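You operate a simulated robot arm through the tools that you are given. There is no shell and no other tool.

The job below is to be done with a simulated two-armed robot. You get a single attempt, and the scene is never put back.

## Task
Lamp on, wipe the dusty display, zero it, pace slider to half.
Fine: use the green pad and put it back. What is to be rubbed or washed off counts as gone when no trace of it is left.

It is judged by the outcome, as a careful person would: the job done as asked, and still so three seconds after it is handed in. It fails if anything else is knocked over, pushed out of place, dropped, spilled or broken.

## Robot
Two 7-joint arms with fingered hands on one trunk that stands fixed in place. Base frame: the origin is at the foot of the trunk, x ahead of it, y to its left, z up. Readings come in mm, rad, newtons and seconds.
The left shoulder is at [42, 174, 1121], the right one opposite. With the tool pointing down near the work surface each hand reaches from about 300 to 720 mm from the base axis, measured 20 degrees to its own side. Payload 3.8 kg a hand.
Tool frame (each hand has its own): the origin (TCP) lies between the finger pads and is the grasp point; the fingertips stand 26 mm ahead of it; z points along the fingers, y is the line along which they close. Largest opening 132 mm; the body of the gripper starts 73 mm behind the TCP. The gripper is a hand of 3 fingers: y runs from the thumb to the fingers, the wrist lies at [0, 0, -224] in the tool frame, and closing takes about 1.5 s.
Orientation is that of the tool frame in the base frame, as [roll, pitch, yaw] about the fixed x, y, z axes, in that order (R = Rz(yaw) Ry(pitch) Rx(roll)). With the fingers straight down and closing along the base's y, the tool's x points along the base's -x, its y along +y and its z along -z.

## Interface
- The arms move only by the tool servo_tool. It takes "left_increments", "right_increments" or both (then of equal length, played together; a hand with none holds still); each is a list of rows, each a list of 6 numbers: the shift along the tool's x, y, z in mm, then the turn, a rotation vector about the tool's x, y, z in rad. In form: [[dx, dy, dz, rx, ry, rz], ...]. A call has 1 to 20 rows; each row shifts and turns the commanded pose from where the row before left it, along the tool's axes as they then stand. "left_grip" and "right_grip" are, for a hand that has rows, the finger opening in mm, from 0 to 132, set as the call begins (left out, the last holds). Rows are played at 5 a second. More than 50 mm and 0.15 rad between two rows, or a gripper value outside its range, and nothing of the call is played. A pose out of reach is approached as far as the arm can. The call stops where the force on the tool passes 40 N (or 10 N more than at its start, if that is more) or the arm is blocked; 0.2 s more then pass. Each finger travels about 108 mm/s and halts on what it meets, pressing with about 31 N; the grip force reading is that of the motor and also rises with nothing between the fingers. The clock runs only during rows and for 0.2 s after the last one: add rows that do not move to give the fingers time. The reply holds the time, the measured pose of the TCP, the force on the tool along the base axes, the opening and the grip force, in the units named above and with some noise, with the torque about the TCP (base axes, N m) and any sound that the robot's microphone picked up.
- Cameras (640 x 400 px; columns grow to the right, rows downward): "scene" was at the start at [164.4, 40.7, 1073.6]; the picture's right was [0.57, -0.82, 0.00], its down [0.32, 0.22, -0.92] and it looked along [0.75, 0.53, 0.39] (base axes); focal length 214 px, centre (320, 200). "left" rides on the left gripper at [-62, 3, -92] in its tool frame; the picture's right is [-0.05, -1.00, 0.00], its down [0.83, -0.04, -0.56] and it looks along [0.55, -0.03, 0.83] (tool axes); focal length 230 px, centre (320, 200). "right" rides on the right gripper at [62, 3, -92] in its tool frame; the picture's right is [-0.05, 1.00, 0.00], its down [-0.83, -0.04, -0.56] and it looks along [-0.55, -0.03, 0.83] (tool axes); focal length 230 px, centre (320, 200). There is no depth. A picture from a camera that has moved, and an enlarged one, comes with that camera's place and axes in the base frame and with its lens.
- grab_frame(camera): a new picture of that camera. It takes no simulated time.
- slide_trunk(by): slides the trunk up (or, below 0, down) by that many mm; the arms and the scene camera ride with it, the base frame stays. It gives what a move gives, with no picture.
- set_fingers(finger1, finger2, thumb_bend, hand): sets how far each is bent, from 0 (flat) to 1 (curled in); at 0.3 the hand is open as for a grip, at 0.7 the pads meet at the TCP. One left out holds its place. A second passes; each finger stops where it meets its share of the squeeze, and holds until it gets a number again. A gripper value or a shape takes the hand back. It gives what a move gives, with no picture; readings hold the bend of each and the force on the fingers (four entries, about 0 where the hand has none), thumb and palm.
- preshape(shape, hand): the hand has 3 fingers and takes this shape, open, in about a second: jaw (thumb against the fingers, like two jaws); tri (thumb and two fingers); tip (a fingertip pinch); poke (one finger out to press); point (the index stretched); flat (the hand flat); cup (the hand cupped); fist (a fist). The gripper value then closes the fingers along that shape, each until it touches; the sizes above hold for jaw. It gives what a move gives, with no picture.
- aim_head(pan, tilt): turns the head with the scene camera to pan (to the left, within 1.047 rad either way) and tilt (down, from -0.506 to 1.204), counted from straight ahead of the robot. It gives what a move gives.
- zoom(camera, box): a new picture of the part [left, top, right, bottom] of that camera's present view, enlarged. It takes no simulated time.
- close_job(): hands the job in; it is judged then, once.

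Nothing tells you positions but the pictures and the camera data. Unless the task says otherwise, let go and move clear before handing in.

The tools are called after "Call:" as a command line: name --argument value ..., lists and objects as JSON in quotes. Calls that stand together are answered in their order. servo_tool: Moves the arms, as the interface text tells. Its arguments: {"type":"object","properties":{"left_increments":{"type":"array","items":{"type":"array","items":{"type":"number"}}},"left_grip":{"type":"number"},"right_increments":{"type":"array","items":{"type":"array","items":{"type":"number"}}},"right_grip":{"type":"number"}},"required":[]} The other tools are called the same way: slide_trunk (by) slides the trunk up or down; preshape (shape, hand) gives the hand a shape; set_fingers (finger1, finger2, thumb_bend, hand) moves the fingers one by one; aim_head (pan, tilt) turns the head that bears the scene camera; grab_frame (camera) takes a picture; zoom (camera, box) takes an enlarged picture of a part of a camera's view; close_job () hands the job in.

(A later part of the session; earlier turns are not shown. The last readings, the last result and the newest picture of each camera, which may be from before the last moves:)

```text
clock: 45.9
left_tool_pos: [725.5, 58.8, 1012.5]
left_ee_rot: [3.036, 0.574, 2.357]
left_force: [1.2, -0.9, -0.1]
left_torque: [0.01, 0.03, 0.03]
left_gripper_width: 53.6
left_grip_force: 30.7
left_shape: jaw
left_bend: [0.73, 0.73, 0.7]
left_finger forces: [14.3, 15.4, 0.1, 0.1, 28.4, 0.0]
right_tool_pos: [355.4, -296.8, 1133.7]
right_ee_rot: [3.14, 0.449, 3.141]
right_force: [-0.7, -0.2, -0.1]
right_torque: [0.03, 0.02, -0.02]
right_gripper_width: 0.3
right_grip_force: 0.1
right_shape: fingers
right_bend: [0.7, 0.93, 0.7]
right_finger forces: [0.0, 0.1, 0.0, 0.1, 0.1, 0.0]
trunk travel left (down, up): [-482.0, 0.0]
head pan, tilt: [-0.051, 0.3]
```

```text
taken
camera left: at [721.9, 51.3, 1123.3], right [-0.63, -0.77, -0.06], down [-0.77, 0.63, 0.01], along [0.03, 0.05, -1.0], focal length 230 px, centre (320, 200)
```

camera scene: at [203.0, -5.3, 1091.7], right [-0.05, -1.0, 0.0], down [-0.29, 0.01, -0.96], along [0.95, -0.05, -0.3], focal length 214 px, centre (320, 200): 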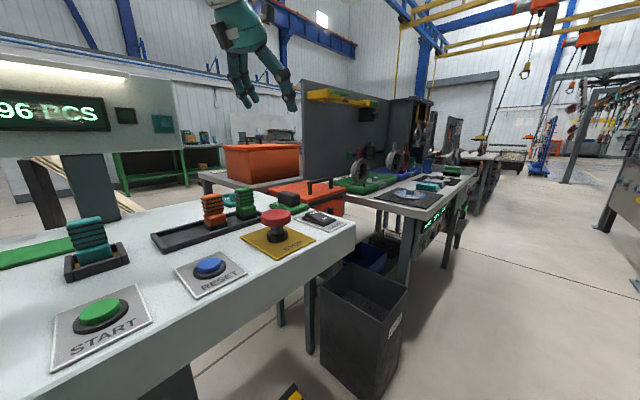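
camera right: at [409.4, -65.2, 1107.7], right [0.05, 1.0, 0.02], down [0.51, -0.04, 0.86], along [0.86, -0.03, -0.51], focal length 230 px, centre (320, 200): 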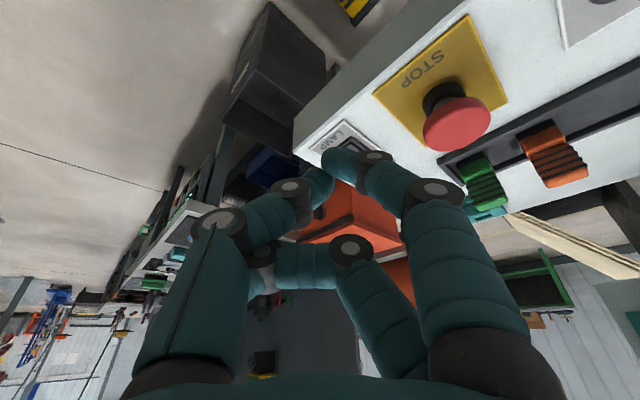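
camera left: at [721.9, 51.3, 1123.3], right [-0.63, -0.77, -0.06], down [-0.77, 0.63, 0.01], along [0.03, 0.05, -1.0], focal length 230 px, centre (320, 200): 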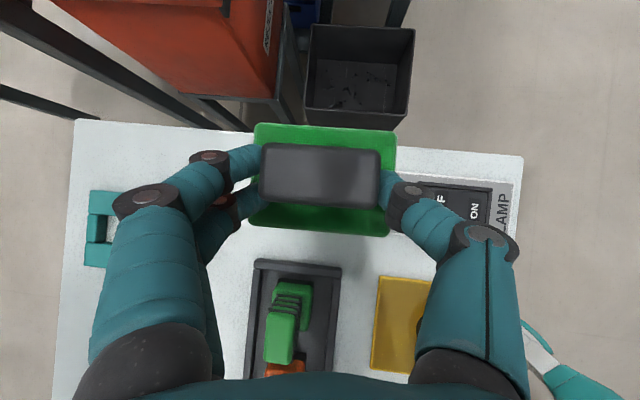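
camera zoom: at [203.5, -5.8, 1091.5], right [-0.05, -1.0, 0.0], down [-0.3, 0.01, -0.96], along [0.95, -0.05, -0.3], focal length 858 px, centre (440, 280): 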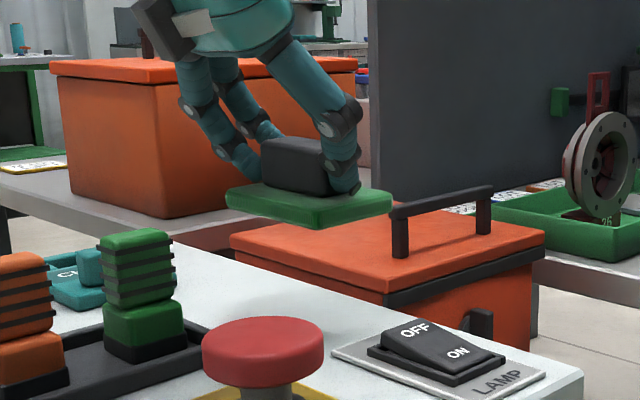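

The pad is held level and lifted. Now carry it back and up toward a clear place in front of the display.

Call:
servo_tool --left_increments '[[-13.6, 2.2, -20.9, 0, 0, 0], [20.8, 10.2, -33.1, 0, 0, 0], [20.8, 10.2, -33.1, 0, 0, 0], [20.8, 10.2, -33.1, 0, 0, 0], [20.8, 10.2, -33.1, 0, 0, 0], [20.8, 10.2, -33.1, 0, 0, 0], [20.8, 10.2, -33.1, 0, 0, 0], [20.8, 10.2, -33.1, 0, 0, 0], [20.8, 10.2, -33.1, 0, 0, 0], [0, 0, 0, 0, 0, 0]]'

Call:
aim_head --pan 0.6 --tilt 0.1

Call:
grab_frame --camera "scene"

Call:
grab_frame --camera "left"

```text
clock: 48.1
left_tool_pos: [560.2, 297.4, 1177.3]
left_ee_rot: [3.035, 0.573, 2.355]
left_force: [0.5, 1.0, -0.5]
left_torque: [0.03, 0.03, -0.02]
left_gripper_width: 53.7
left_grip_force: 31.1
left_shape: jaw
left_bend: [0.73, 0.73, 0.7]
left_finger forces: [14.3, 15.4, 0.1, 0.0, 28.3, 0.0]
right_tool_pos: [356.4, -297.1, 1133.3]
right_ee_rot: [-3.14, 0.447, 3.141]
right_force: [0.1, 0.0, -0.1]
right_torque: [-0.02, 0.01, 0.01]
right_gripper_width: 0.2
right_grip_force: 0.0
right_shape: fingers
right_bend: [0.7, 0.93, 0.7]
right_finger forces: [0.0, 0.0, 0.0, 0.1, 0.0, 0.0]
trunk travel left (down, up): [-482.0, 0.0]
head pan, tilt: [-0.051, 0.3]
```

```text
clock: 49.2
left_tool_pos: [561.0, 297.9, 1177.5]
left_ee_rot: [3.036, 0.574, 2.355]
left_force: [-1.0, -0.4, -0.2]
left_torque: [-0.01, -0.01, -0.01]
left_gripper_width: 53.2
left_grip_force: 30.5
left_shape: jaw
left_bend: [0.73, 0.73, 0.7]
left_finger forces: [14.2, 15.2, 0.0, 0.0, 28.3, 0.1]
right_tool_pos: [353.8, -295.9, 1133.6]
right_ee_rot: [-3.141, 0.45, 3.141]
right_force: [0.2, 0.0, -0.4]
right_torque: [0.0, -0.01, 0.01]
right_gripper_width: 0.3
right_grip_force: 0.1
right_shape: fingers
right_bend: [0.7, 0.93, 0.7]
right_finger forces: [0.1, 0.0, 0.0, 0.1, 0.0, 0.0]
trunk travel left (down, up): [-482.0, 0.0]
head pan, tilt: [0.6, 0.099]
```

```text
taken
camera scene: at [186.1, 50.8, 1110.2], right [0.56, -0.83, 0.0], down [-0.08, -0.06, -0.99], along [0.82, 0.56, -0.1], focal length 214 px, centre (320, 200)
```

scene: 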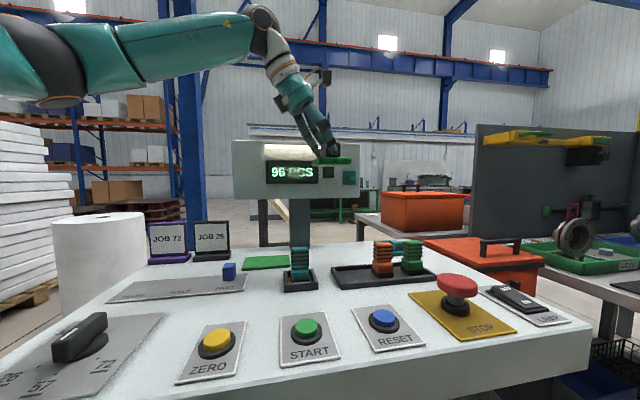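

```text
taken
camera left: at [556.6, 291.3, 1287.9], right [-0.63, -0.77, -0.06], down [-0.77, 0.63, 0.01], along [0.03, 0.05, -1.0], focal length 230 px, centre (320, 200)
```

left: 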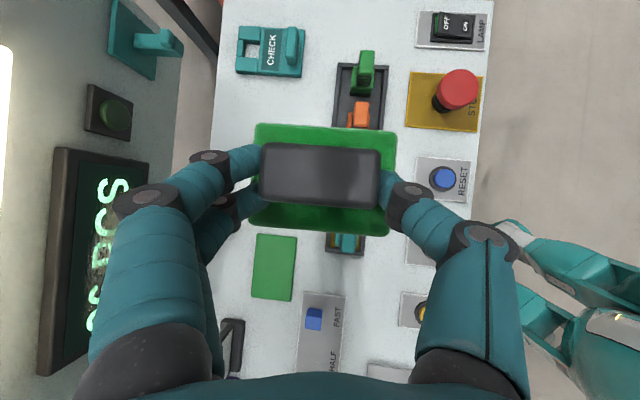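

The display face looks vertical at about 763 mm along the panel depth, frame roughly 64–203 mm along the panel and z 1096–1158. Now I rotate the pad 90° about the panel's long axis so that its face points to the display.

Call:
servo_tool --left_increments '[[0, 0, 0, -0.1198, -0.008, 0.0771], [0, 0, 0, -0.1198, -0.008, 0.0771], [0, 0, 0, -0.1198, -0.008, 0.0771], [0, 0, 0, -0.1198, -0.008, 0.0771], [0, 0, 0, -0.1198, -0.008, 0.0771], [0, 0, 0, -0.1198, -0.008, 0.0771], [0, 0, 0, 0, 0, 0]]'

Call:
grab_frame --camera "scene"

```text
clock: 50.8
left_tool_pos: [559.8, 297.7, 1176.2]
left_ee_rot: [2.094, 0.361, 1.901]
left_force: [-0.5, -0.5, -1.8]
left_torque: [0.01, 0.03, -0.02]
left_gripper_width: 53.6
left_grip_force: 31.1
left_shape: jaw
left_bend: [0.73, 0.73, 0.7]
left_finger forces: [14.2, 14.9, 0.1, 0.1, 28.8, 0.0]
right_tool_pos: [354.4, -295.7, 1132.7]
right_ee_rot: [3.141, 0.45, -3.141]
right_force: [-0.4, 0.7, 0.0]
right_torque: [0.03, -0.03, -0.01]
right_gripper_width: 0.3
right_grip_force: 0.1
right_shape: fingers
right_bend: [0.7, 0.93, 0.7]
right_finger forces: [0.0, 0.1, 0.1, 0.0, 0.0, 0.0]
trunk travel left (down, up): [-482.0, 0.0]
head pan, tilt: [0.6, 0.099]
```

```text
taken
camera scene: at [186.0, 50.9, 1110.2], right [0.56, -0.83, 0.0], down [-0.08, -0.06, -1.0], along [0.82, 0.56, -0.1], focal length 214 px, centre (320, 200)
```

scene: 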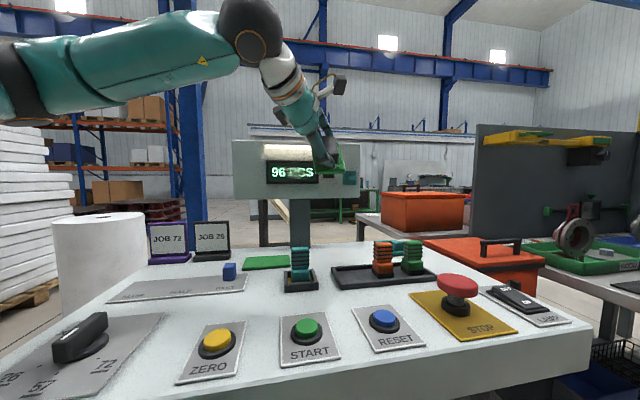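

The rotation works well with the pad held steady. I continue the other half.

Call:
servo_tool --left_increments '[[0, 0, 0, -0.1198, -0.008, 0.0771], [0, 0, 0, -0.1198, -0.008, 0.0771], [0, 0, 0, -0.1198, -0.008, 0.0771], [0, 0, 0, -0.1198, -0.008, 0.0771], [0, 0, 0, -0.1198, -0.008, 0.0771], [0, 0, 0, 0, 0, 0]]'

Call:
grab_frame --camera "scene"

Call:
grab_frame --camera "left"

```text
clock: 52.2
left_tool_pos: [560.9, 289.0, 1177.2]
left_ee_rot: [1.771, 0.185, 1.797]
left_force: [0.6, 0.1, -0.5]
left_torque: [-0.01, 0.0, 0.05]
left_gripper_width: 53.2
left_grip_force: 31.2
left_shape: jaw
left_bend: [0.73, 0.73, 0.7]
left_finger forces: [14.4, 14.9, 0.0, 0.1, 29.4, 0.0]
left hand out of reach, approached as far as the arm can: row 3, 4, 5
right_tool_pos: [355.6, -296.7, 1133.3]
right_ee_rot: [3.141, 0.451, 3.141]
right_force: [-0.5, -1.3, 0.0]
right_torque: [-0.03, 0.03, 0.01]
right_gripper_width: 0.4
right_grip_force: 0.1
right_shape: fingers
right_bend: [0.7, 0.93, 0.7]
right_finger forces: [0.0, 0.0, 0.0, 0.1, 0.0, 0.0]
trunk travel left (down, up): [-482.0, 0.0]
head pan, tilt: [0.6, 0.099]
```

```text
taken
camera scene: at [186.0, 51.1, 1110.2], right [0.56, -0.83, 0.0], down [-0.08, -0.06, -0.99], along [0.82, 0.56, -0.1], focal length 214 px, centre (320, 200)
```

scene: 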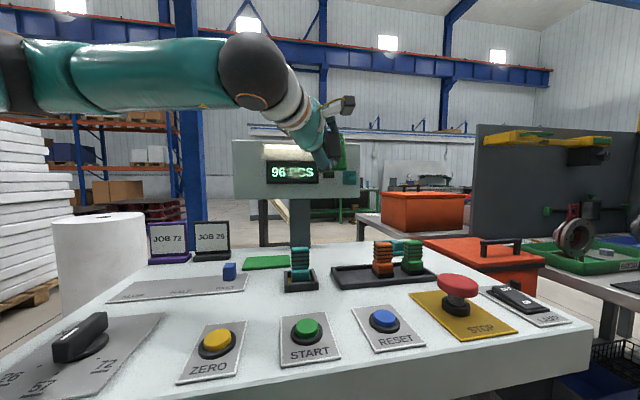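

```text
taken
camera left: at [485.9, 213.3, 1209.3], right [-0.14, -0.27, -0.95], down [-0.72, 0.68, -0.08], along [0.67, 0.68, -0.29], focal length 230 px, centre (320, 200)
```

left: 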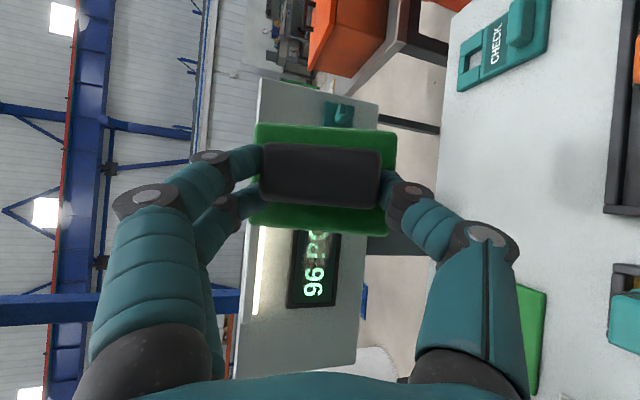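

The last part of the rotation hit a limit, perhaps because the wrist is close to the shoulder. I'll move the pad in front of the display (still about 60 mm away) and then try to finish the rotation.

Call:
servo_tool --left_increments '[[33, -8.8, 7.2, 0, 0, 0], [33, -8.8, 7.2, 0, 0, 0], [33, -8.8, 7.2, 0, 0, 0], [0, 0, 0, -0.0839, -0.0056, 0.054], [0, 0, 0, -0.0839, -0.0056, 0.054], [0, 0, 0, 0, 0, 0]]'

Call:
grab_frame --camera "scene"

Call:
grab_frame --camera "left"

```text
clock: 53.6
left_tool_pos: [550.1, 361.5, 1152.6]
left_ee_rot: [1.778, 0.187, 1.78]
left_force: [0.1, 0.2, -0.7]
left_torque: [0.0, 0.04, 0.01]
left_gripper_width: 53.5
left_grip_force: 30.8
left_shape: jaw
left_bend: [0.73, 0.73, 0.7]
left_finger forces: [14.4, 14.7, 0.0, 0.0, 29.2, 0.1]
left hand out of reach, approached as far as the arm can: row 1, 2, 3, 4, 5
right_tool_pos: [354.9, -297.5, 1134.6]
right_ee_rot: [-3.141, 0.452, -3.141]
right_force: [-0.8, 0.0, -0.6]
right_torque: [0.04, 0.02, 0.01]
right_gripper_width: 0.2
right_grip_force: 0.1
right_shape: fingers
right_bend: [0.7, 0.93, 0.7]
right_finger forces: [0.0, 0.1, 0.0, 0.1, 0.0, 0.0]
trunk travel left (down, up): [-482.0, 0.0]
head pan, tilt: [0.6, 0.099]
```

```text
taken
camera scene: at [186.1, 50.7, 1110.2], right [0.56, -0.83, 0.0], down [-0.08, -0.06, -1.0], along [0.82, 0.56, -0.1], focal length 214 px, centre (320, 200)
```

scene: 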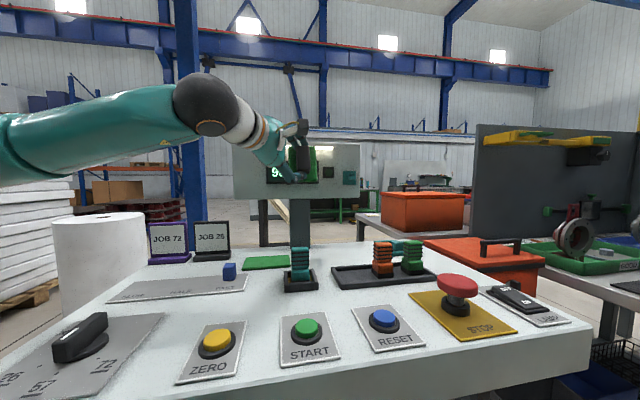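

```text
taken
camera left: at [473.8, 286.8, 1185.8], right [-0.15, -0.27, -0.95], down [-0.71, 0.7, -0.08], along [0.69, 0.66, -0.3], focal length 230 px, centre (320, 200)
```

left: 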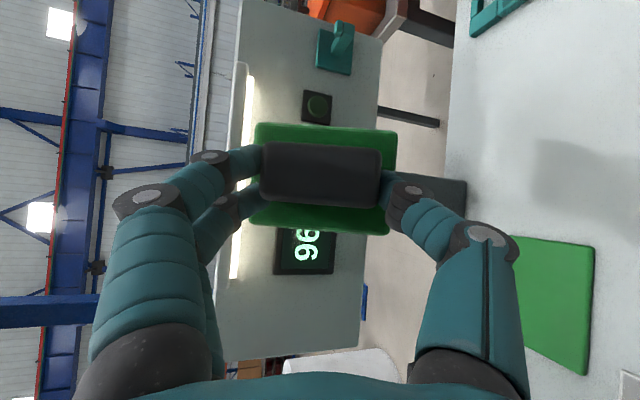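

The wrist is limited in this posture. I'll lower the trunk so that the arm reaches upward to the display, then try to finish the pitch.

Call:
slide_trunk --by -90

Call:
servo_tool --left_increments '[[0, 0, 0, -0.0839, -0.0056, 0.054], [0, 0, 0, -0.0839, -0.0056, 0.054], [0, 0, 0, 0, 0, 0]]'

```text
clock: 54.8
left_tool_pos: [549.8, 359.7, 1064.1]
left_ee_rot: [1.775, 0.186, 1.778]
left_force: [-0.4, -0.5, 0.1]
left_torque: [-0.02, 0.01, 0.0]
left_gripper_width: 53.6
left_grip_force: 30.8
left_shape: jaw
left_bend: [0.73, 0.73, 0.7]
left_finger forces: [14.4, 14.7, 0.1, 0.1, 29.3, 0.0]
right_tool_pos: [353.8, -296.4, 1042.9]
right_ee_rot: [-3.141, 0.45, -3.141]
right_force: [-0.9, -0.8, 0.2]
right_torque: [0.01, 0.01, -0.02]
right_gripper_width: 0.4
right_grip_force: 0.0
right_shape: fingers
right_bend: [0.7, 0.93, 0.7]
right_finger forces: [0.0, 0.0, 0.1, 0.1, 0.0, 0.1]
trunk travel left (down, up): [-392.0, 90.0]
head pan, tilt: [0.6, 0.099]
```

```text
clock: 55.6
left_tool_pos: [550.6, 360.3, 1063.6]
left_ee_rot: [1.777, 0.187, 1.777]
left_force: [-0.4, 0.5, -1.0]
left_torque: [-0.05, 0.07, 0.0]
left_gripper_width: 53.3
left_grip_force: 30.9
left_shape: jaw
left_bend: [0.73, 0.73, 0.7]
left_finger forces: [14.4, 14.7, 0.0, 0.0, 29.4, 0.1]
left hand out of reach, approached as far as the arm can: row 1, 2
right_tool_pos: [354.6, -296.7, 1042.9]
right_ee_rot: [-3.141, 0.451, -3.141]
right_force: [0.4, -0.3, 0.0]
right_torque: [0.0, 0.04, 0.03]
right_gripper_width: 0.5
right_grip_force: 0.1
right_shape: fingers
right_bend: [0.7, 0.93, 0.7]
right_finger forces: [0.1, 0.0, 0.0, 0.0, 0.1, 0.0]
trunk travel left (down, up): [-392.0, 90.0]
head pan, tilt: [0.6, 0.099]
```

Now raise the hand back to display height relative to the lowered shoulder, then retry the rotation.

Call:
servo_tool --left_increments '[[-7, 36, -7.5, 0, 0, 0], [-7, 36, -7.5, 0, 0, 0], [0, 0, 0, 0, 0, 0]]'

Call:
servo_tool --left_increments '[[0, 0, 0, -0.0839, -0.0056, 0.054], [0, 0, 0, -0.0839, -0.0056, 0.054], [0, 0, 0, 0, 0, 0]]'

Call:
grab_frame --camera "scene"

```text
clock: 56.4
left_tool_pos: [551.4, 360.1, 1138.8]
left_ee_rot: [1.776, 0.186, 1.779]
left_force: [-0.4, 0.0, -1.6]
left_torque: [0.0, 0.01, -0.05]
left_gripper_width: 53.4
left_grip_force: 30.4
left_shape: jaw
left_bend: [0.73, 0.73, 0.7]
left_finger forces: [14.4, 14.8, 0.0, 0.0, 29.3, 0.0]
right_tool_pos: [355.0, -296.3, 1041.8]
right_ee_rot: [-3.141, 0.451, -3.141]
right_force: [-0.4, 0.3, 0.3]
right_torque: [-0.01, 0.01, -0.02]
right_gripper_width: 0.5
right_grip_force: 0.1
right_shape: fingers
right_bend: [0.7, 0.93, 0.7]
right_finger forces: [0.1, 0.0, 0.1, 0.0, 0.0, 0.0]
trunk travel left (down, up): [-392.0, 90.0]
head pan, tilt: [0.6, 0.099]
```

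```text
clock: 57.2
left_tool_pos: [551.6, 359.4, 1139.0]
left_ee_rot: [1.603, 0.08, 1.757]
left_force: [0.6, 0.5, -0.1]
left_torque: [0.02, 0.01, 0.01]
left_gripper_width: 53.5
left_grip_force: 31.2
left_shape: jaw
left_bend: [0.73, 0.73, 0.7]
left_finger forces: [14.4, 14.7, 0.0, 0.0, 29.4, 0.0]
right_tool_pos: [353.0, -297.0, 1042.0]
right_ee_rot: [3.141, 0.451, -3.14]
right_force: [0.5, -0.4, 0.0]
right_torque: [0.0, 0.01, 0.01]
right_gripper_width: 0.4
right_grip_force: 0.0
right_shape: fingers
right_bend: [0.7, 0.93, 0.7]
right_finger forces: [0.1, 0.0, 0.1, 0.1, 0.0, 0.1]
trunk travel left (down, up): [-392.0, 90.0]
head pan, tilt: [0.6, 0.099]
```

```text
taken
camera scene: at [175.1, 50.7, 989.0], right [0.56, -0.83, 0.0], down [-0.08, -0.06, -1.0], along [0.82, 0.56, -0.1], focal length 214 px, centre (320, 200)
```

scene: 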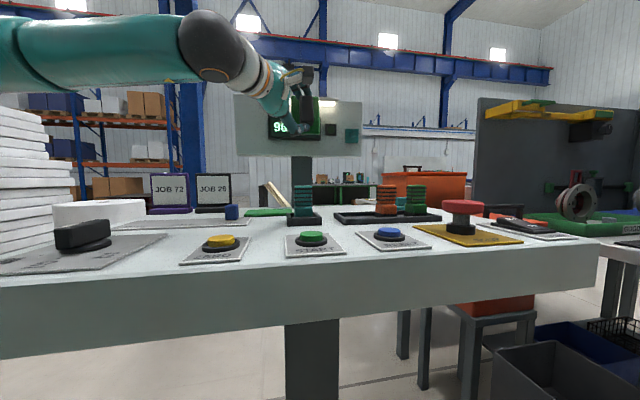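

The rotation now proceeds. I finish the remaining 0.16 rad to make the pad face parallel to the display.

Call:
servo_tool --left_increments '[[0, 0, 0, -0.0664, 0.011, 0.0444], [0, 0, 0, -0.0664, 0.011, 0.0444], [0, 0, 0, 0, 0, 0]]'

Call:
grab_frame --camera "left"

Call:
aim_head --pan 0.7 --tilt -0.1

Call:
zoom --camera "scene" --box '[200, 80, 400, 240]'

```text
clock: 58.0
left_tool_pos: [509.1, 348.9, 1184.9]
left_ee_rot: [1.49, -0.012, 1.768]
left_force: [1.3, 0.5, -0.1]
left_torque: [-0.01, 0.02, 0.05]
left_gripper_width: 53.1
left_grip_force: 31.3
left_shape: jaw
left_bend: [0.73, 0.73, 0.7]
left_finger forces: [14.3, 14.6, 0.0, 0.0, 29.3, 0.0]
left hand out of reach, approached as far as the arm can: row 1, 2
right_tool_pos: [353.3, -297.0, 1041.7]
right_ee_rot: [-3.141, 0.451, -3.141]
right_force: [0.9, 0.3, 0.7]
right_torque: [0.0, 0.0, 0.02]
right_gripper_width: 0.6
right_grip_force: 0.0
right_shape: fingers
right_bend: [0.7, 0.93, 0.7]
right_finger forces: [0.0, 0.1, 0.0, 0.1, 0.1, 0.1]
trunk travel left (down, up): [-392.0, 90.0]
head pan, tilt: [0.6, 0.099]
```

```text
taken
camera left: at [431.5, 269.6, 1178.9], right [0.09, -0.02, -1.0], down [-0.7, 0.71, -0.08], along [0.71, 0.7, 0.04], focal length 230 px, centre (320, 200)
```

left: 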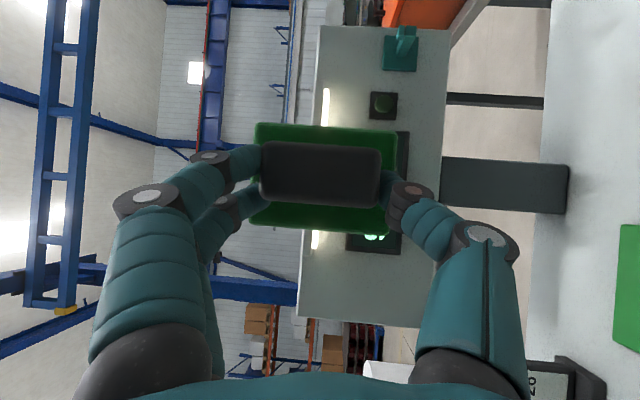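

```text
clock: 58.8
left_tool_pos: [511.4, 347.8, 1183.9]
left_ee_rot: [1.492, -0.01, 1.766]
left_force: [-0.1, -0.2, -1.0]
left_torque: [-0.01, 0.04, -0.02]
left_gripper_width: 53.3
left_grip_force: 30.5
left_shape: jaw
left_bend: [0.73, 0.73, 0.7]
left_finger forces: [14.4, 14.6, 0.1, 0.0, 29.2, 0.0]
right_tool_pos: [353.2, -295.2, 1043.4]
right_ee_rot: [-3.141, 0.452, -3.141]
right_force: [0.3, -0.2, -0.1]
right_torque: [-0.01, 0.01, 0.01]
right_gripper_width: 0.3
right_grip_force: 0.1
right_shape: fingers
right_bend: [0.7, 0.93, 0.7]
right_finger forces: [0.0, 0.0, 0.0, 0.0, 0.0, 0.0]
trunk travel left (down, up): [-392.0, 90.0]
head pan, tilt: [0.7, -0.099]
```

```text
2.50 times, centred on (300, 160) of scene
camera zoom: at [165.9, 55.1, 1006.7], right [0.64, -0.77, 0.0], down [0.08, 0.06, -1.0], along [0.76, 0.64, 0.1], focal length 536 px, centre (370, 300)
```

zoom: 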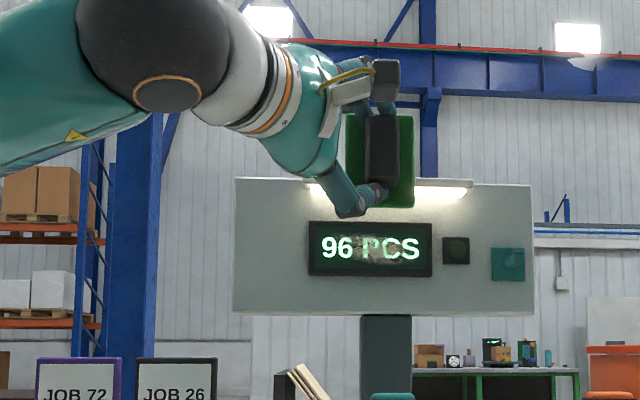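

The orientation is right now but the hand rose to z≈1184; the shoulder still needs to be lower. Before lowering more, I check where the elbow is relative to the panel.

Call:
aim_head --pan 1.04 --tilt 0.2

Call:
grab_frame --camera "scene"

Call:
grab_frame --camera "right"

```text
clock: 59.6
left_tool_pos: [510.9, 349.0, 1183.3]
left_ee_rot: [1.491, -0.01, 1.766]
left_force: [-0.1, 0.3, -0.3]
left_torque: [-0.04, 0.05, 0.01]
left_gripper_width: 53.3
left_grip_force: 30.7
left_shape: jaw
left_bend: [0.73, 0.73, 0.7]
left_finger forces: [14.3, 14.6, 0.1, 0.0, 29.2, 0.0]
right_tool_pos: [353.5, -297.0, 1043.3]
right_ee_rot: [-3.141, 0.45, -3.141]
right_force: [0.0, -0.1, -0.3]
right_torque: [0.01, -0.02, 0.02]
right_gripper_width: 0.5
right_grip_force: 0.1
right_shape: fingers
right_bend: [0.7, 0.93, 0.7]
right_finger forces: [0.0, 0.0, 0.1, 0.0, 0.0, 0.1]
trunk travel left (down, up): [-392.0, 90.0]
head pan, tilt: [1.04, 0.201]
```

```text
taken
camera scene: at [146.5, 79.3, 979.6], right [0.86, -0.51, 0.0], down [-0.1, -0.17, -0.98], along [0.5, 0.84, -0.2], focal length 214 px, centre (320, 200)
```

scene: 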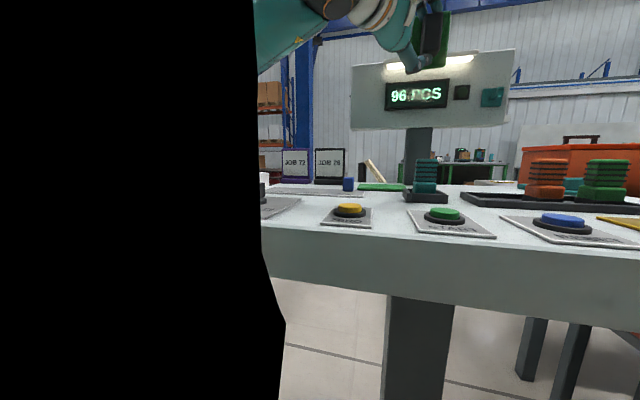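

```text
taken
camera right: at [257.5, -294.1, 1098.8], right [0.05, 1.0, 0.02], down [0.51, -0.04, 0.86], along [0.86, -0.03, -0.51], focal length 230 px, centre (320, 200)
```

right: 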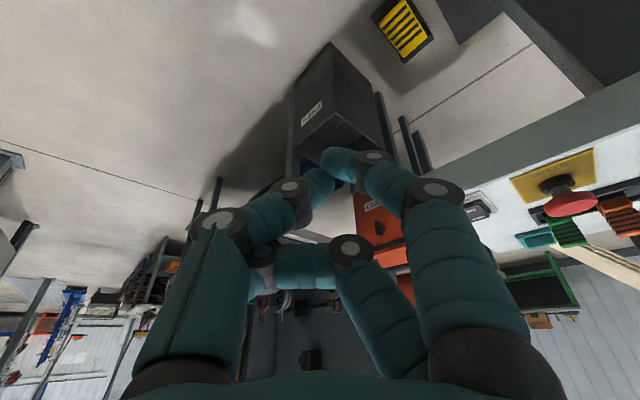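

Lowering further would bring the elbow close to the panel's left end, so instead I'll try moving forward toward the display (arm more extended) keeping this orientation.

Call:
servo_tool --left_increments '[[12.3, 0, 22.6, 0, 0, 0], [12.3, -15, 22.6, 0, 0, 0], [12.3, -15, 22.6, 0, 0, 0], [0, 0, 0, 0, 0, 0]]'

```text
clock: 60.6
left_tool_pos: [513.5, 371.7, 1181.9]
left_ee_rot: [1.478, -0.008, 1.769]
left_force: [0.3, 0.0, -0.8]
left_torque: [-0.01, 0.03, -0.04]
left_gripper_width: 53.3
left_grip_force: 31.0
left_shape: jaw
left_bend: [0.73, 0.73, 0.7]
left_finger forces: [14.3, 14.5, 0.0, 0.0, 29.1, 0.0]
left hand out of reach, approached as far as the arm can: row 1, 2, 3
right_tool_pos: [354.6, -296.0, 1043.2]
right_ee_rot: [3.141, 0.453, 3.141]
right_force: [-0.2, 0.1, 0.3]
right_torque: [0.04, -0.01, 0.01]
right_gripper_width: 0.3
right_grip_force: 0.1
right_shape: fingers
right_bend: [0.7, 0.93, 0.7]
right_finger forces: [0.1, 0.0, 0.1, 0.1, 0.0, 0.0]
trunk travel left (down, up): [-392.0, 90.0]
head pan, tilt: [1.04, 0.201]
```

This orientation is at a joint limit here. I'll back off the pitch by 0.16 rad, go closer to the display where the arm is more extended, and finish the rotation there.

Call:
servo_tool --left_increments '[[0, 0, 0, 0.0664, -0.011, -0.0444], [0, 0, 0, 0.0664, -0.011, -0.0444], [0, 0, 0, 0.04, 0, -0.026], [0, 0, 0, 0, 0, 0]]'

```text
clock: 61.6
left_tool_pos: [512.1, 371.6, 1184.1]
left_ee_rot: [1.646, 0.11, 1.755]
left_force: [0.2, 1.0, -0.7]
left_torque: [-0.01, 0.02, 0.08]
left_gripper_width: 53.4
left_grip_force: 31.2
left_shape: jaw
left_bend: [0.73, 0.73, 0.7]
left_finger forces: [14.2, 14.5, 0.0, 0.0, 29.2, 0.1]
right_tool_pos: [354.9, -297.3, 1044.3]
right_ee_rot: [-3.141, 0.449, 3.142]
right_force: [-0.7, 0.0, -0.5]
right_torque: [-0.02, 0.01, 0.02]
right_gripper_width: 0.5
right_grip_force: 0.1
right_shape: fingers
right_bend: [0.7, 0.93, 0.7]
right_finger forces: [0.1, 0.0, 0.0, 0.1, 0.1, 0.0]
trunk travel left (down, up): [-392.0, 90.0]
head pan, tilt: [1.04, 0.201]
```

Pitch backed off without trouble. Now move forward to about 30 mm short of the display.

Call:
servo_tool --left_increments '[[8.3, -13.7, 24.4, 0, 0, 0], [8.3, -13.7, 24.4, 0, 0, 0], [8.3, -13.7, 24.4, 0, 0, 0], [0, 0, 0, 0, 0, 0]]'

Call:
aim_head --pan 0.7 --tilt -0.1

Call:
zoom --camera "scene" --box '[200, 80, 400, 240]'

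Call:
grab_frame --camera "left"

```text
clock: 62.6
left_tool_pos: [577.3, 402.3, 1135.9]
left_ee_rot: [1.647, 0.106, 1.756]
left_force: [0.5, -0.2, -0.1]
left_torque: [0.0, 0.03, 0.01]
left_gripper_width: 53.2
left_grip_force: 30.7
left_shape: jaw
left_bend: [0.73, 0.73, 0.7]
left_finger forces: [14.2, 14.3, 0.0, 0.1, 28.9, 0.0]
right_tool_pos: [354.2, -295.8, 1042.3]
right_ee_rot: [-3.142, 0.451, 3.141]
right_force: [0.3, 0.1, -0.4]
right_torque: [0.0, 0.0, 0.04]
right_gripper_width: 0.5
right_grip_force: 0.1
right_shape: fingers
right_bend: [0.7, 0.93, 0.7]
right_finger forces: [0.1, 0.0, 0.0, 0.0, 0.0, 0.0]
trunk travel left (down, up): [-392.0, 90.0]
head pan, tilt: [1.04, 0.201]
```

```text
clock: 63.4
left_tool_pos: [577.4, 403.6, 1135.2]
left_ee_rot: [1.646, 0.107, 1.757]
left_force: [0.4, 0.3, -0.2]
left_torque: [-0.02, 0.05, 0.02]
left_gripper_width: 53.1
left_grip_force: 30.7
left_shape: jaw
left_bend: [0.73, 0.73, 0.7]
left_finger forces: [14.2, 14.4, 0.0, 0.1, 28.9, 0.0]
right_tool_pos: [354.2, -297.1, 1042.8]
right_ee_rot: [3.141, 0.45, -3.14]
right_force: [0.2, -0.3, -0.7]
right_torque: [0.02, 0.03, -0.02]
right_gripper_width: 0.7
right_grip_force: 0.1
right_shape: fingers
right_bend: [0.7, 0.93, 0.7]
right_finger forces: [0.1, 0.1, 0.0, 0.0, 0.0, 0.0]
trunk travel left (down, up): [-392.0, 90.0]
head pan, tilt: [0.7, -0.099]
```

```text
2.50 times, centred on (300, 160) of scene
camera zoom: at [165.8, 55.1, 1006.7], right [0.64, -0.76, 0.0], down [0.08, 0.06, -1.0], along [0.76, 0.64, 0.1], focal length 536 px, centre (370, 300)
```

zoom: 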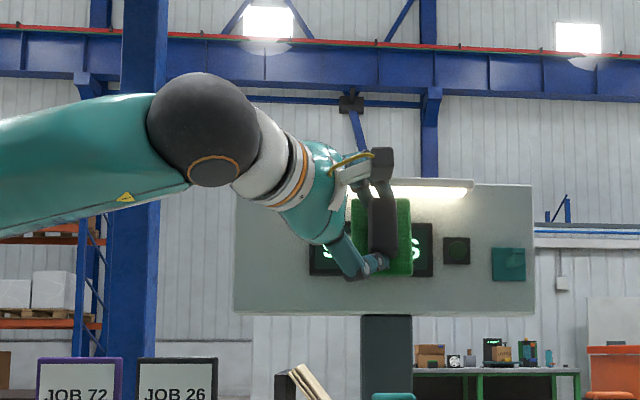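

```text
taken
camera left: at [497.2, 326.0, 1151.9], right [-0.04, -0.17, -0.98], down [-0.7, 0.71, -0.09], along [0.71, 0.68, -0.15], focal length 230 px, centre (320, 200)
```

left: 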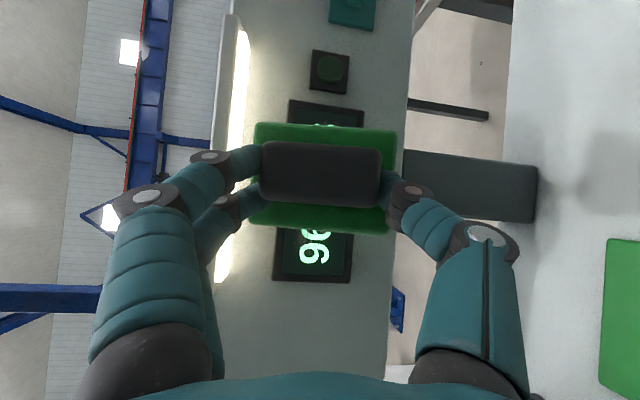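

Good position in front of the screen. I finish the pitch in small steps, watching for drift.

Call:
servo_tool --left_increments '[[0, 0, 0, -0.0436, 0.006, 0.029], [0, 0, 0, -0.0436, 0.006, 0.029], [0, 0, 0, 0, 0, 0]]'

```text
clock: 64.2
left_tool_pos: [577.0, 402.0, 1136.6]
left_ee_rot: [1.603, 0.079, 1.761]
left_force: [-0.1, 0.4, -0.3]
left_torque: [-0.02, 0.03, 0.01]
left_gripper_width: 53.6
left_grip_force: 30.8
left_shape: jaw
left_bend: [0.73, 0.73, 0.7]
left_finger forces: [14.3, 14.4, 0.0, 0.0, 28.9, 0.1]
left hand out of reach, approached as far as the arm can: row 2
right_tool_pos: [355.2, -296.5, 1042.6]
right_ee_rot: [-3.141, 0.451, 3.14]
right_force: [0.0, 0.7, -0.3]
right_torque: [-0.02, 0.04, -0.01]
right_gripper_width: 0.1
right_grip_force: 0.2
right_shape: fingers
right_bend: [0.7, 0.93, 0.7]
right_finger forces: [0.1, 0.1, 0.1, 0.1, 0.0, 0.0]
trunk travel left (down, up): [-392.0, 90.0]
head pan, tilt: [0.7, -0.099]
```

The limit is tied to the shoulder height. Before lowering the trunk more, I use the right wrist camera as an observer: yaw it to the left to see the left elbow and panel end.

Call:
servo_tool --right_increments '[[0, 0, 0, -0.063, 0, -0.13], [0, 0, 0, -0.063, 0, -0.13], [0, 0, 0, -0.063, 0, -0.13], [0, 0, 0, -0.063, 0, -0.13], [0, 0, 0, -0.063, 0, -0.13], [0, 0, 0, -0.063, 0, -0.13], [0, 0, 0, -0.063, 0, -0.13], [0, 0, 0, 0, -0.1, 0], [0, 0, 0, 0, -0.1, 0], [0, 0, 0, 0, 0, 0]]'

Call:
grab_frame --camera "right"

```text
clock: 66.4
left_tool_pos: [577.6, 403.2, 1135.6]
left_ee_rot: [1.603, 0.079, 1.761]
left_force: [0.1, 0.5, -0.4]
left_torque: [-0.01, 0.01, 0.0]
left_gripper_width: 53.2
left_grip_force: 31.2
left_shape: jaw
left_bend: [0.73, 0.73, 0.7]
left_finger forces: [14.2, 14.4, 0.0, 0.0, 28.9, 0.0]
right_tool_pos: [354.4, -296.5, 1042.6]
right_ee_rot: [-3.141, 0.65, -2.131]
right_force: [0.4, -0.4, 0.0]
right_torque: [0.0, 0.03, 0.0]
right_gripper_width: 0.5
right_grip_force: 0.1
right_shape: fingers
right_bend: [0.7, 0.93, 0.7]
right_finger forces: [0.0, 0.1, 0.0, 0.0, 0.0, 0.0]
trunk travel left (down, up): [-392.0, 90.0]
head pan, tilt: [0.7, -0.099]
```

```text
taken
camera right: at [294.8, -384.4, 1078.5], right [-0.82, 0.56, 0.03], down [0.21, 0.25, 0.95], along [0.53, 0.79, -0.33], focal length 230 px, centre (320, 200)
```

right: 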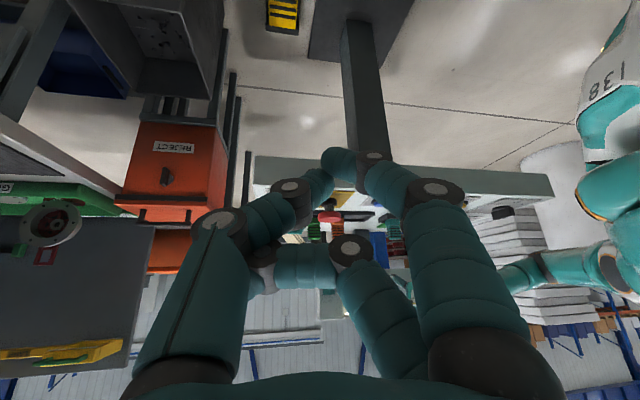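

The image is upside down, with the left arm at the lower right. Zoom there.

Call:
zoom --camera "right" --box '[460, 140, 640, 320]'

```text
2.22 times, centred on (550, 230) of right
camera zoom: at [294.8, -384.4, 1078.5], right [-0.82, 0.56, 0.03], down [0.21, 0.25, 0.95], along [0.53, 0.79, -0.33], focal length 511 px, centre (-191, 133)
```

zoom: 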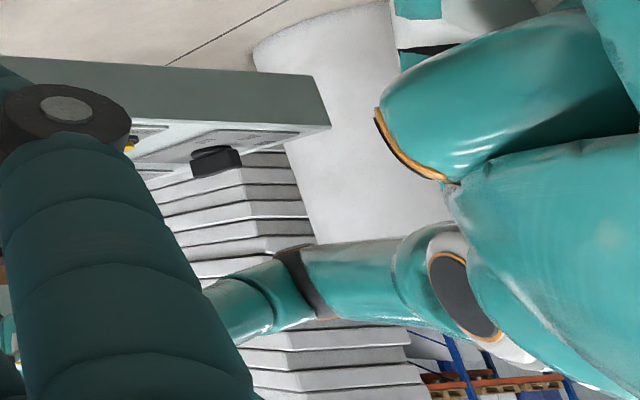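

The left elbow is at roughly z≈1060 over the panel's left end, with room below. I lower the trunk another 65 mm, bring the hand back up, and finish the pitch.

Call:
slide_trunk --by -65

Call:
servo_tool --left_increments '[[-2.4, 28, -1, 0, 0, 0], [-2.4, 28, -1, 0, 0, 0], [0, 0, 0, 0, 0, 0]]'

Call:
servo_tool --left_increments '[[0, 0, 0, -0.0436, 0.006, 0.029], [0, 0, 0, -0.0436, 0.006, 0.029], [0, 0, 0, 0, 0, 0]]'

Call:
zoom --camera "right" --box '[460, 140, 640, 320]'

```text
clock: 67.5
left_tool_pos: [576.7, 402.4, 1070.9]
left_ee_rot: [1.602, 0.079, 1.762]
left_force: [-0.1, -0.3, 0.1]
left_torque: [-0.01, 0.05, 0.03]
left_gripper_width: 53.3
left_grip_force: 30.6
left_shape: jaw
left_bend: [0.73, 0.73, 0.7]
left_finger forces: [14.2, 14.3, 0.1, 0.0, 28.8, 0.0]
right_tool_pos: [353.7, -297.0, 977.9]
right_ee_rot: [3.141, 0.651, -2.132]
right_force: [-0.3, -0.1, 0.3]
right_torque: [-0.02, 0.03, -0.03]
right_gripper_width: 0.3
right_grip_force: 0.1
right_shape: fingers
right_bend: [0.7, 0.93, 0.7]
right_finger forces: [0.1, 0.0, 0.0, 0.0, 0.1, 0.1]
trunk travel left (down, up): [-327.0, 155.0]
head pan, tilt: [0.7, -0.099]
```

```text
clock: 68.2
left_tool_pos: [577.7, 401.3, 1125.5]
left_ee_rot: [1.603, 0.078, 1.762]
left_force: [0.1, 0.1, 0.2]
left_torque: [-0.04, 0.01, 0.0]
left_gripper_width: 53.6
left_grip_force: 30.7
left_shape: jaw
left_bend: [0.73, 0.73, 0.7]
left_finger forces: [14.2, 14.5, 0.1, 0.0, 29.0, 0.0]
right_tool_pos: [354.0, -296.6, 977.8]
right_ee_rot: [3.141, 0.65, -2.13]
right_force: [-0.4, -0.2, -0.4]
right_torque: [-0.02, 0.02, 0.01]
right_gripper_width: 0.4
right_grip_force: 0.1
right_shape: fingers
right_bend: [0.7, 0.93, 0.7]
right_finger forces: [0.1, 0.1, 0.1, 0.0, 0.0, 0.1]
trunk travel left (down, up): [-327.0, 155.0]
head pan, tilt: [0.7, -0.099]
```

```text
clock: 69.0
left_tool_pos: [577.1, 401.1, 1126.8]
left_ee_rot: [1.514, 0.018, 1.772]
left_force: [-0.4, 0.4, -1.3]
left_torque: [-0.02, 0.05, 0.04]
left_gripper_width: 53.4
left_grip_force: 31.3
left_shape: jaw
left_bend: [0.73, 0.73, 0.7]
left_finger forces: [14.2, 14.5, 0.0, 0.0, 28.8, 0.0]
right_tool_pos: [354.5, -296.7, 977.8]
right_ee_rot: [3.14, 0.65, -2.13]
right_force: [0.8, -0.2, 0.1]
right_torque: [0.02, 0.01, -0.01]
right_gripper_width: 0.5
right_grip_force: 0.0
right_shape: fingers
right_bend: [0.7, 0.93, 0.7]
right_finger forces: [0.0, 0.0, 0.0, 0.0, 0.1, 0.0]
trunk travel left (down, up): [-327.0, 155.0]
head pan, tilt: [0.7, -0.099]
```

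```text
2.22 times, centred on (550, 230) of right
camera zoom: at [294.7, -384.5, 1013.6], right [-0.82, 0.57, 0.03], down [0.21, 0.25, 0.94], along [0.53, 0.79, -0.33], focal length 511 px, centre (-191, 133)
```

zoom: 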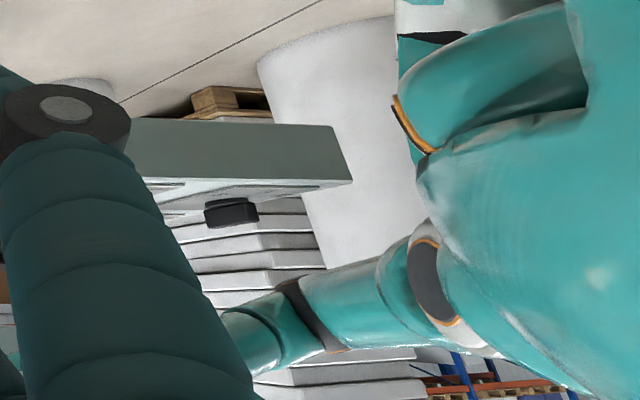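

The orientation now follows and the elbow has plenty of clearance. One last small turn, then check alignment from the cameras.

Call:
servo_tool --left_increments '[[0, 0, 0, -0.0424, 0.0078, 0.0285], [0, 0, 0, 0, 0, 0]]'

Call:
grab_frame --camera "left"

Call:
zoom --camera "scene" --box '[240, 60, 400, 190]'

```text
clock: 69.7
left_tool_pos: [573.4, 410.0, 1128.7]
left_ee_rot: [1.485, 0.005, 1.793]
left_force: [-0.3, -0.5, -0.8]
left_torque: [0.01, 0.01, 0.0]
left_gripper_width: 53.5
left_grip_force: 31.1
left_shape: jaw
left_bend: [0.73, 0.73, 0.7]
left_finger forces: [14.1, 14.4, 0.1, 0.0, 28.7, 0.0]
left hand out of reach, approached as far as the arm can: row 1
right_tool_pos: [353.4, -297.5, 978.2]
right_ee_rot: [3.139, 0.652, -2.131]
right_force: [-0.8, 0.3, 0.2]
right_torque: [-0.03, -0.01, 0.0]
right_gripper_width: 0.4
right_grip_force: 0.0
right_shape: fingers
right_bend: [0.7, 0.93, 0.7]
right_finger forces: [0.1, 0.0, 0.0, 0.0, 0.0, 0.0]
trunk travel left (down, up): [-327.0, 155.0]
head pan, tilt: [0.7, -0.099]
```

```text
taken
camera left: at [497.1, 329.0, 1123.4], right [0.1, -0.04, -0.99], down [-0.72, 0.69, -0.1], along [0.69, 0.73, 0.04], focal length 230 px, centre (320, 200)
```

left: 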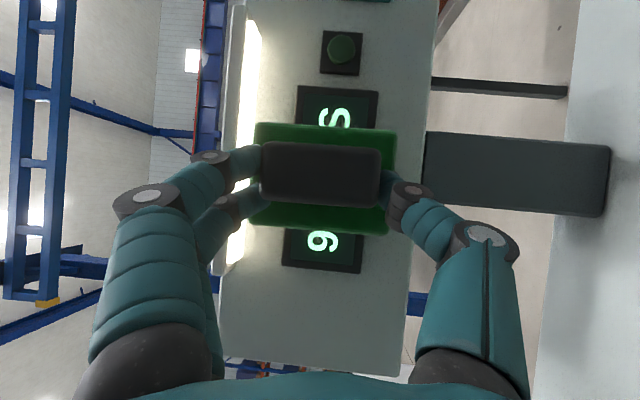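

```text
3.08 times, centred on (320, 125) of scene
camera zoom: at [156.9, 54.8, 936.5], right [0.64, -0.77, 0.0], down [0.08, 0.06, -0.99], along [0.76, 0.64, 0.1], focal length 660 px, centre (320, 431)
```

zoom: 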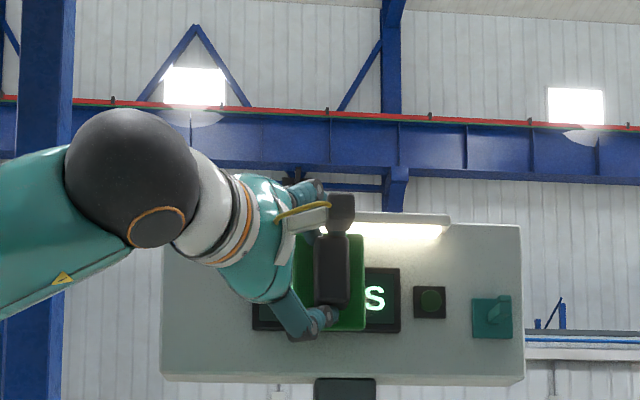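

The pad is nearly parallel to the screen and about 25–30 mm in front of it. Approach along the display normal, then creep until contact.

Call:
servo_tool --left_increments '[[3.74, -0.49, 5.9, 0, 0, 0], [3.74, -0.49, 5.9, 0, 0, 0], [0, 0, 0, 0, 0, 0]]'

Call:
servo_tool --left_increments '[[2.14, -0.28, 3.37, 0, 0, 0], [0, 0, 0, 0, 0, 0]]'

Call:
grab_frame --camera "left"

```text
clock: 70.5
left_tool_pos: [583.5, 420.5, 1127.4]
left_ee_rot: [1.473, -0.008, 1.785]
left_force: [-1.5, -0.6, -0.8]
left_torque: [-0.01, 0.0, 0.0]
left_gripper_width: 53.3
left_grip_force: 31.2
left_shape: jaw
left_bend: [0.73, 0.73, 0.7]
left_finger forces: [14.1, 14.4, 0.0, 0.0, 28.7, 0.1]
right_tool_pos: [353.9, -295.9, 978.6]
right_ee_rot: [3.141, 0.651, -2.13]
right_force: [-0.6, 0.6, 0.1]
right_torque: [0.03, -0.04, 0.02]
right_gripper_width: 0.4
right_grip_force: 0.0
right_shape: fingers
right_bend: [0.7, 0.93, 0.7]
right_finger forces: [0.0, 0.0, 0.1, 0.0, 0.1, 0.0]
trunk travel left (down, up): [-327.0, 155.0]
head pan, tilt: [0.7, -0.099]
```

```text
clock: 71.0
left_tool_pos: [587.5, 424.6, 1127.8]
left_ee_rot: [1.471, -0.008, 1.783]
left_force: [0.4, 0.3, 0.4]
left_torque: [-0.03, 0.03, -0.01]
left_gripper_width: 53.4
left_grip_force: 31.3
left_shape: jaw
left_bend: [0.73, 0.73, 0.7]
left_finger forces: [14.1, 14.4, 0.0, 0.1, 28.8, 0.0]
right_tool_pos: [354.8, -296.7, 978.4]
right_ee_rot: [3.139, 0.654, -2.131]
right_force: [-0.1, 0.3, -0.3]
right_torque: [0.0, 0.03, -0.01]
right_gripper_width: 0.5
right_grip_force: 0.0
right_shape: fingers
right_bend: [0.7, 0.93, 0.7]
right_finger forces: [0.1, 0.1, 0.0, 0.0, 0.0, 0.0]
trunk travel left (down, up): [-327.0, 155.0]
head pan, tilt: [0.7, -0.099]
```

```text
taken
camera left: at [509.5, 343.4, 1121.5], right [0.1, -0.02, -0.99], down [-0.71, 0.7, -0.09], along [0.7, 0.72, 0.06], focal length 230 px, centre (320, 200)
```

left: 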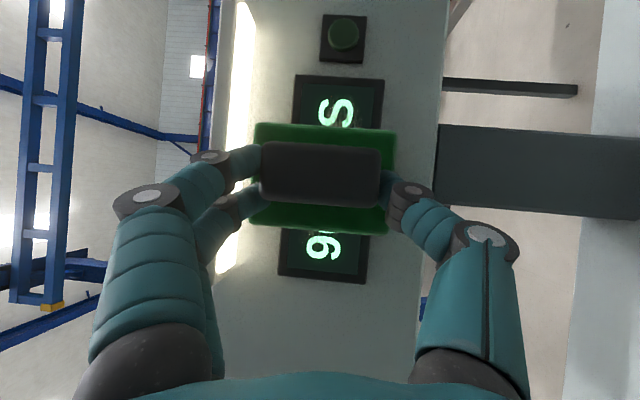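

Orientation converged; the estimated gap is about 8–10 mm. Creep forward in 3 mm steps.

Call:
servo_tool --left_increments '[[1.63, -0.26, 2.5, 0, 0, 0], [1.63, -0.26, 2.5, 0, 0, 0], [0, 0, 0, 0, 0, 0]]'

Call:
servo_tool --left_increments '[[1.08, -0.18, 1.67, 0, 0, 0], [0, 0, 0, 0, 0, 0]]'

```text
clock: 71.8
left_tool_pos: [592.4, 427.9, 1130.0]
left_ee_rot: [1.472, -0.007, 1.783]
left_force: [-0.2, -0.5, 0.5]
left_torque: [0.0, 0.05, 0.0]
left_gripper_width: 53.5
left_grip_force: 31.0
left_shape: jaw
left_bend: [0.73, 0.73, 0.7]
left_finger forces: [14.3, 14.5, 0.0, 0.1, 28.7, 0.0]
right_tool_pos: [354.0, -296.6, 978.5]
right_ee_rot: [3.14, 0.651, -2.132]
right_force: [-0.1, 0.2, 0.7]
right_torque: [0.0, 0.01, 0.0]
right_gripper_width: 0.5
right_grip_force: 0.0
right_shape: fingers
right_bend: [0.7, 0.93, 0.7]
right_finger forces: [0.1, 0.0, 0.0, 0.1, 0.0, 0.0]
trunk travel left (down, up): [-327.0, 155.0]
head pan, tilt: [0.7, -0.099]
```

```text
clock: 72.5
left_tool_pos: [592.4, 428.2, 1129.4]
left_ee_rot: [1.474, -0.009, 1.782]
left_force: [-3.3, -4.2, -1.4]
left_torque: [-0.17, 0.18, -0.04]
left_gripper_width: 53.2
left_grip_force: 31.0
left_shape: jaw
left_bend: [0.73, 0.73, 0.7]
left_finger forces: [14.7, 15.0, 0.0, 0.1, 30.2, 0.0]
right_tool_pos: [354.3, -297.4, 977.4]
right_ee_rot: [3.14, 0.651, -2.132]
right_force: [0.1, 1.1, 0.7]
right_torque: [-0.03, -0.02, 0.0]
right_gripper_width: 0.5
right_grip_force: 0.0
right_shape: fingers
right_bend: [0.7, 0.93, 0.7]
right_finger forces: [0.0, 0.0, 0.0, 0.0, 0.0, 0.1]
trunk travel left (down, up): [-327.0, 155.0]
head pan, tilt: [0.7, -0.099]
```

Contact made at about 5 N, more at the pad's lower edge. I'll tip the pad's top forward slightly, press a little more, and wipe along the screen and back.

Call:
servo_tool --left_increments '[[1.0, -0.16, 1.5, 0.0252, 0.0014, -0.0162], [0, 0, 0, 0, 0, 0], [7.6, 0.4, -4.9, 0, 0, 0], [7.6, 0.4, -4.9, 0, 0, 0], [7.6, 0.4, -4.9, 0, 0, 0], [0, 0, 0, 0, 0, 0]]'

```text
clock: 73.8
left_tool_pos: [572.0, 446.8, 1127.8]
left_ee_rot: [1.499, 0.008, 1.782]
left_force: [-5.1, -11.4, 0.7]
left_torque: [0.32, -0.18, -0.11]
left_gripper_width: 53.4
left_grip_force: 30.7
left_shape: jaw
left_bend: [0.73, 0.74, 0.7]
left_finger forces: [14.2, 24.2, 0.0, 0.0, 30.5, 0.1]
right_tool_pos: [354.1, -298.2, 977.8]
right_ee_rot: [3.138, 0.655, -2.132]
right_force: [0.3, -1.0, 0.5]
right_torque: [0.0, 0.0, -0.02]
right_gripper_width: 0.1
right_grip_force: 0.1
right_shape: fingers
right_bend: [0.7, 0.93, 0.7]
right_finger forces: [0.0, 0.1, 0.0, 0.1, 0.0, 0.0]
trunk travel left (down, up): [-327.0, 155.0]
head pan, tilt: [0.7, -0.099]
```

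About 12 N normal force, now slightly on the upper side; I'll trim the tilt by half and make the long stroke to the right and back.

Call:
servo_tool --left_increments '[[0, 0, 0, -0.0101, -0.0006, 0.0065], [-7.6, -0.4, 4.9, 0, 0, 0], [-7.6, -0.4, 4.9, 0, 0, 0], [-7.6, -0.4, 4.9, 0, 0, 0], [-7.6, -0.4, 4.9, 0, 0, 0], [-7.6, -0.4, 4.9, 0, 0, 0], [-7.6, -0.4, 4.9, 0, 0, 0], [-7.6, -0.4, 4.9, 0, 0, 0], [-7.6, -0.4, 4.9, 0, 0, 0], [0, 0, 0, 0, 0, 0]]'

Call:
zoom --camera "scene" --box '[240, 60, 400, 190]'

Call:
grab_frame --camera "left"

```text
clock: 76.0
left_tool_pos: [601.2, 414.5, 1141.7]
left_ee_rot: [1.465, -0.022, 1.794]
left_force: [-0.3, -0.7, -0.7]
left_torque: [0.03, 0.0, 0.01]
left_gripper_width: 53.2
left_grip_force: 31.1
left_shape: jaw
left_bend: [0.73, 0.74, 0.7]
left_finger forces: [15.5, 16.6, 0.0, 0.0, 31.1, 0.0]
left hand out of reach, approached as far as the arm can: row 8, 9
right_tool_pos: [346.2, -294.9, 982.1]
right_ee_rot: [-3.132, 0.654, -2.124]
right_force: [1.1, -0.5, 0.0]
right_torque: [0.02, 0.01, 0.03]
right_gripper_width: 0.4
right_grip_force: 0.1
right_shape: fingers
right_bend: [0.7, 0.93, 0.7]
right_finger forces: [0.0, 0.0, 0.0, 0.1, 0.0, 0.0]
trunk travel left (down, up): [-327.0, 155.0]
head pan, tilt: [0.7, -0.099]
```

```text
3.08 times, centred on (320, 125) of scene
camera zoom: at [149.5, 56.3, 938.1], right [0.64, -0.76, 0.01], down [0.08, 0.06, -0.99], along [0.76, 0.64, 0.1], focal length 660 px, centre (320, 431)
```

zoom: 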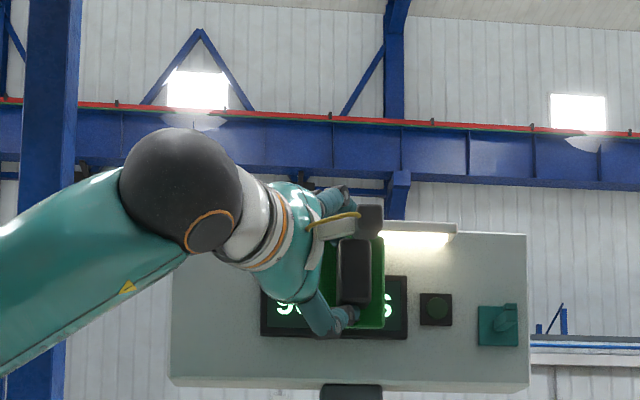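

```text
taken
camera left: at [524.2, 333.8, 1134.0], right [0.11, -0.01, -0.99], down [-0.72, 0.69, -0.08], along [0.69, 0.72, 0.07], focal length 230 px, centre (320, 200)
```

left: 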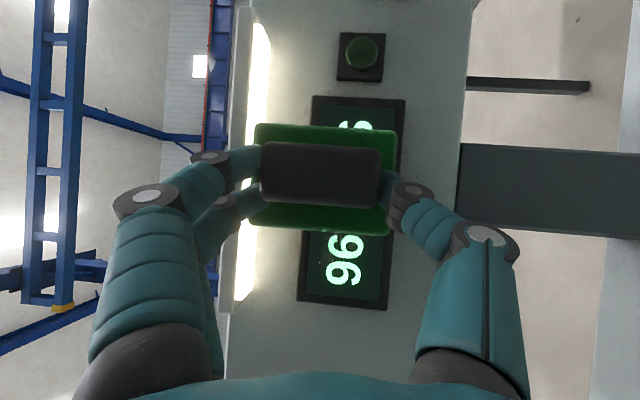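

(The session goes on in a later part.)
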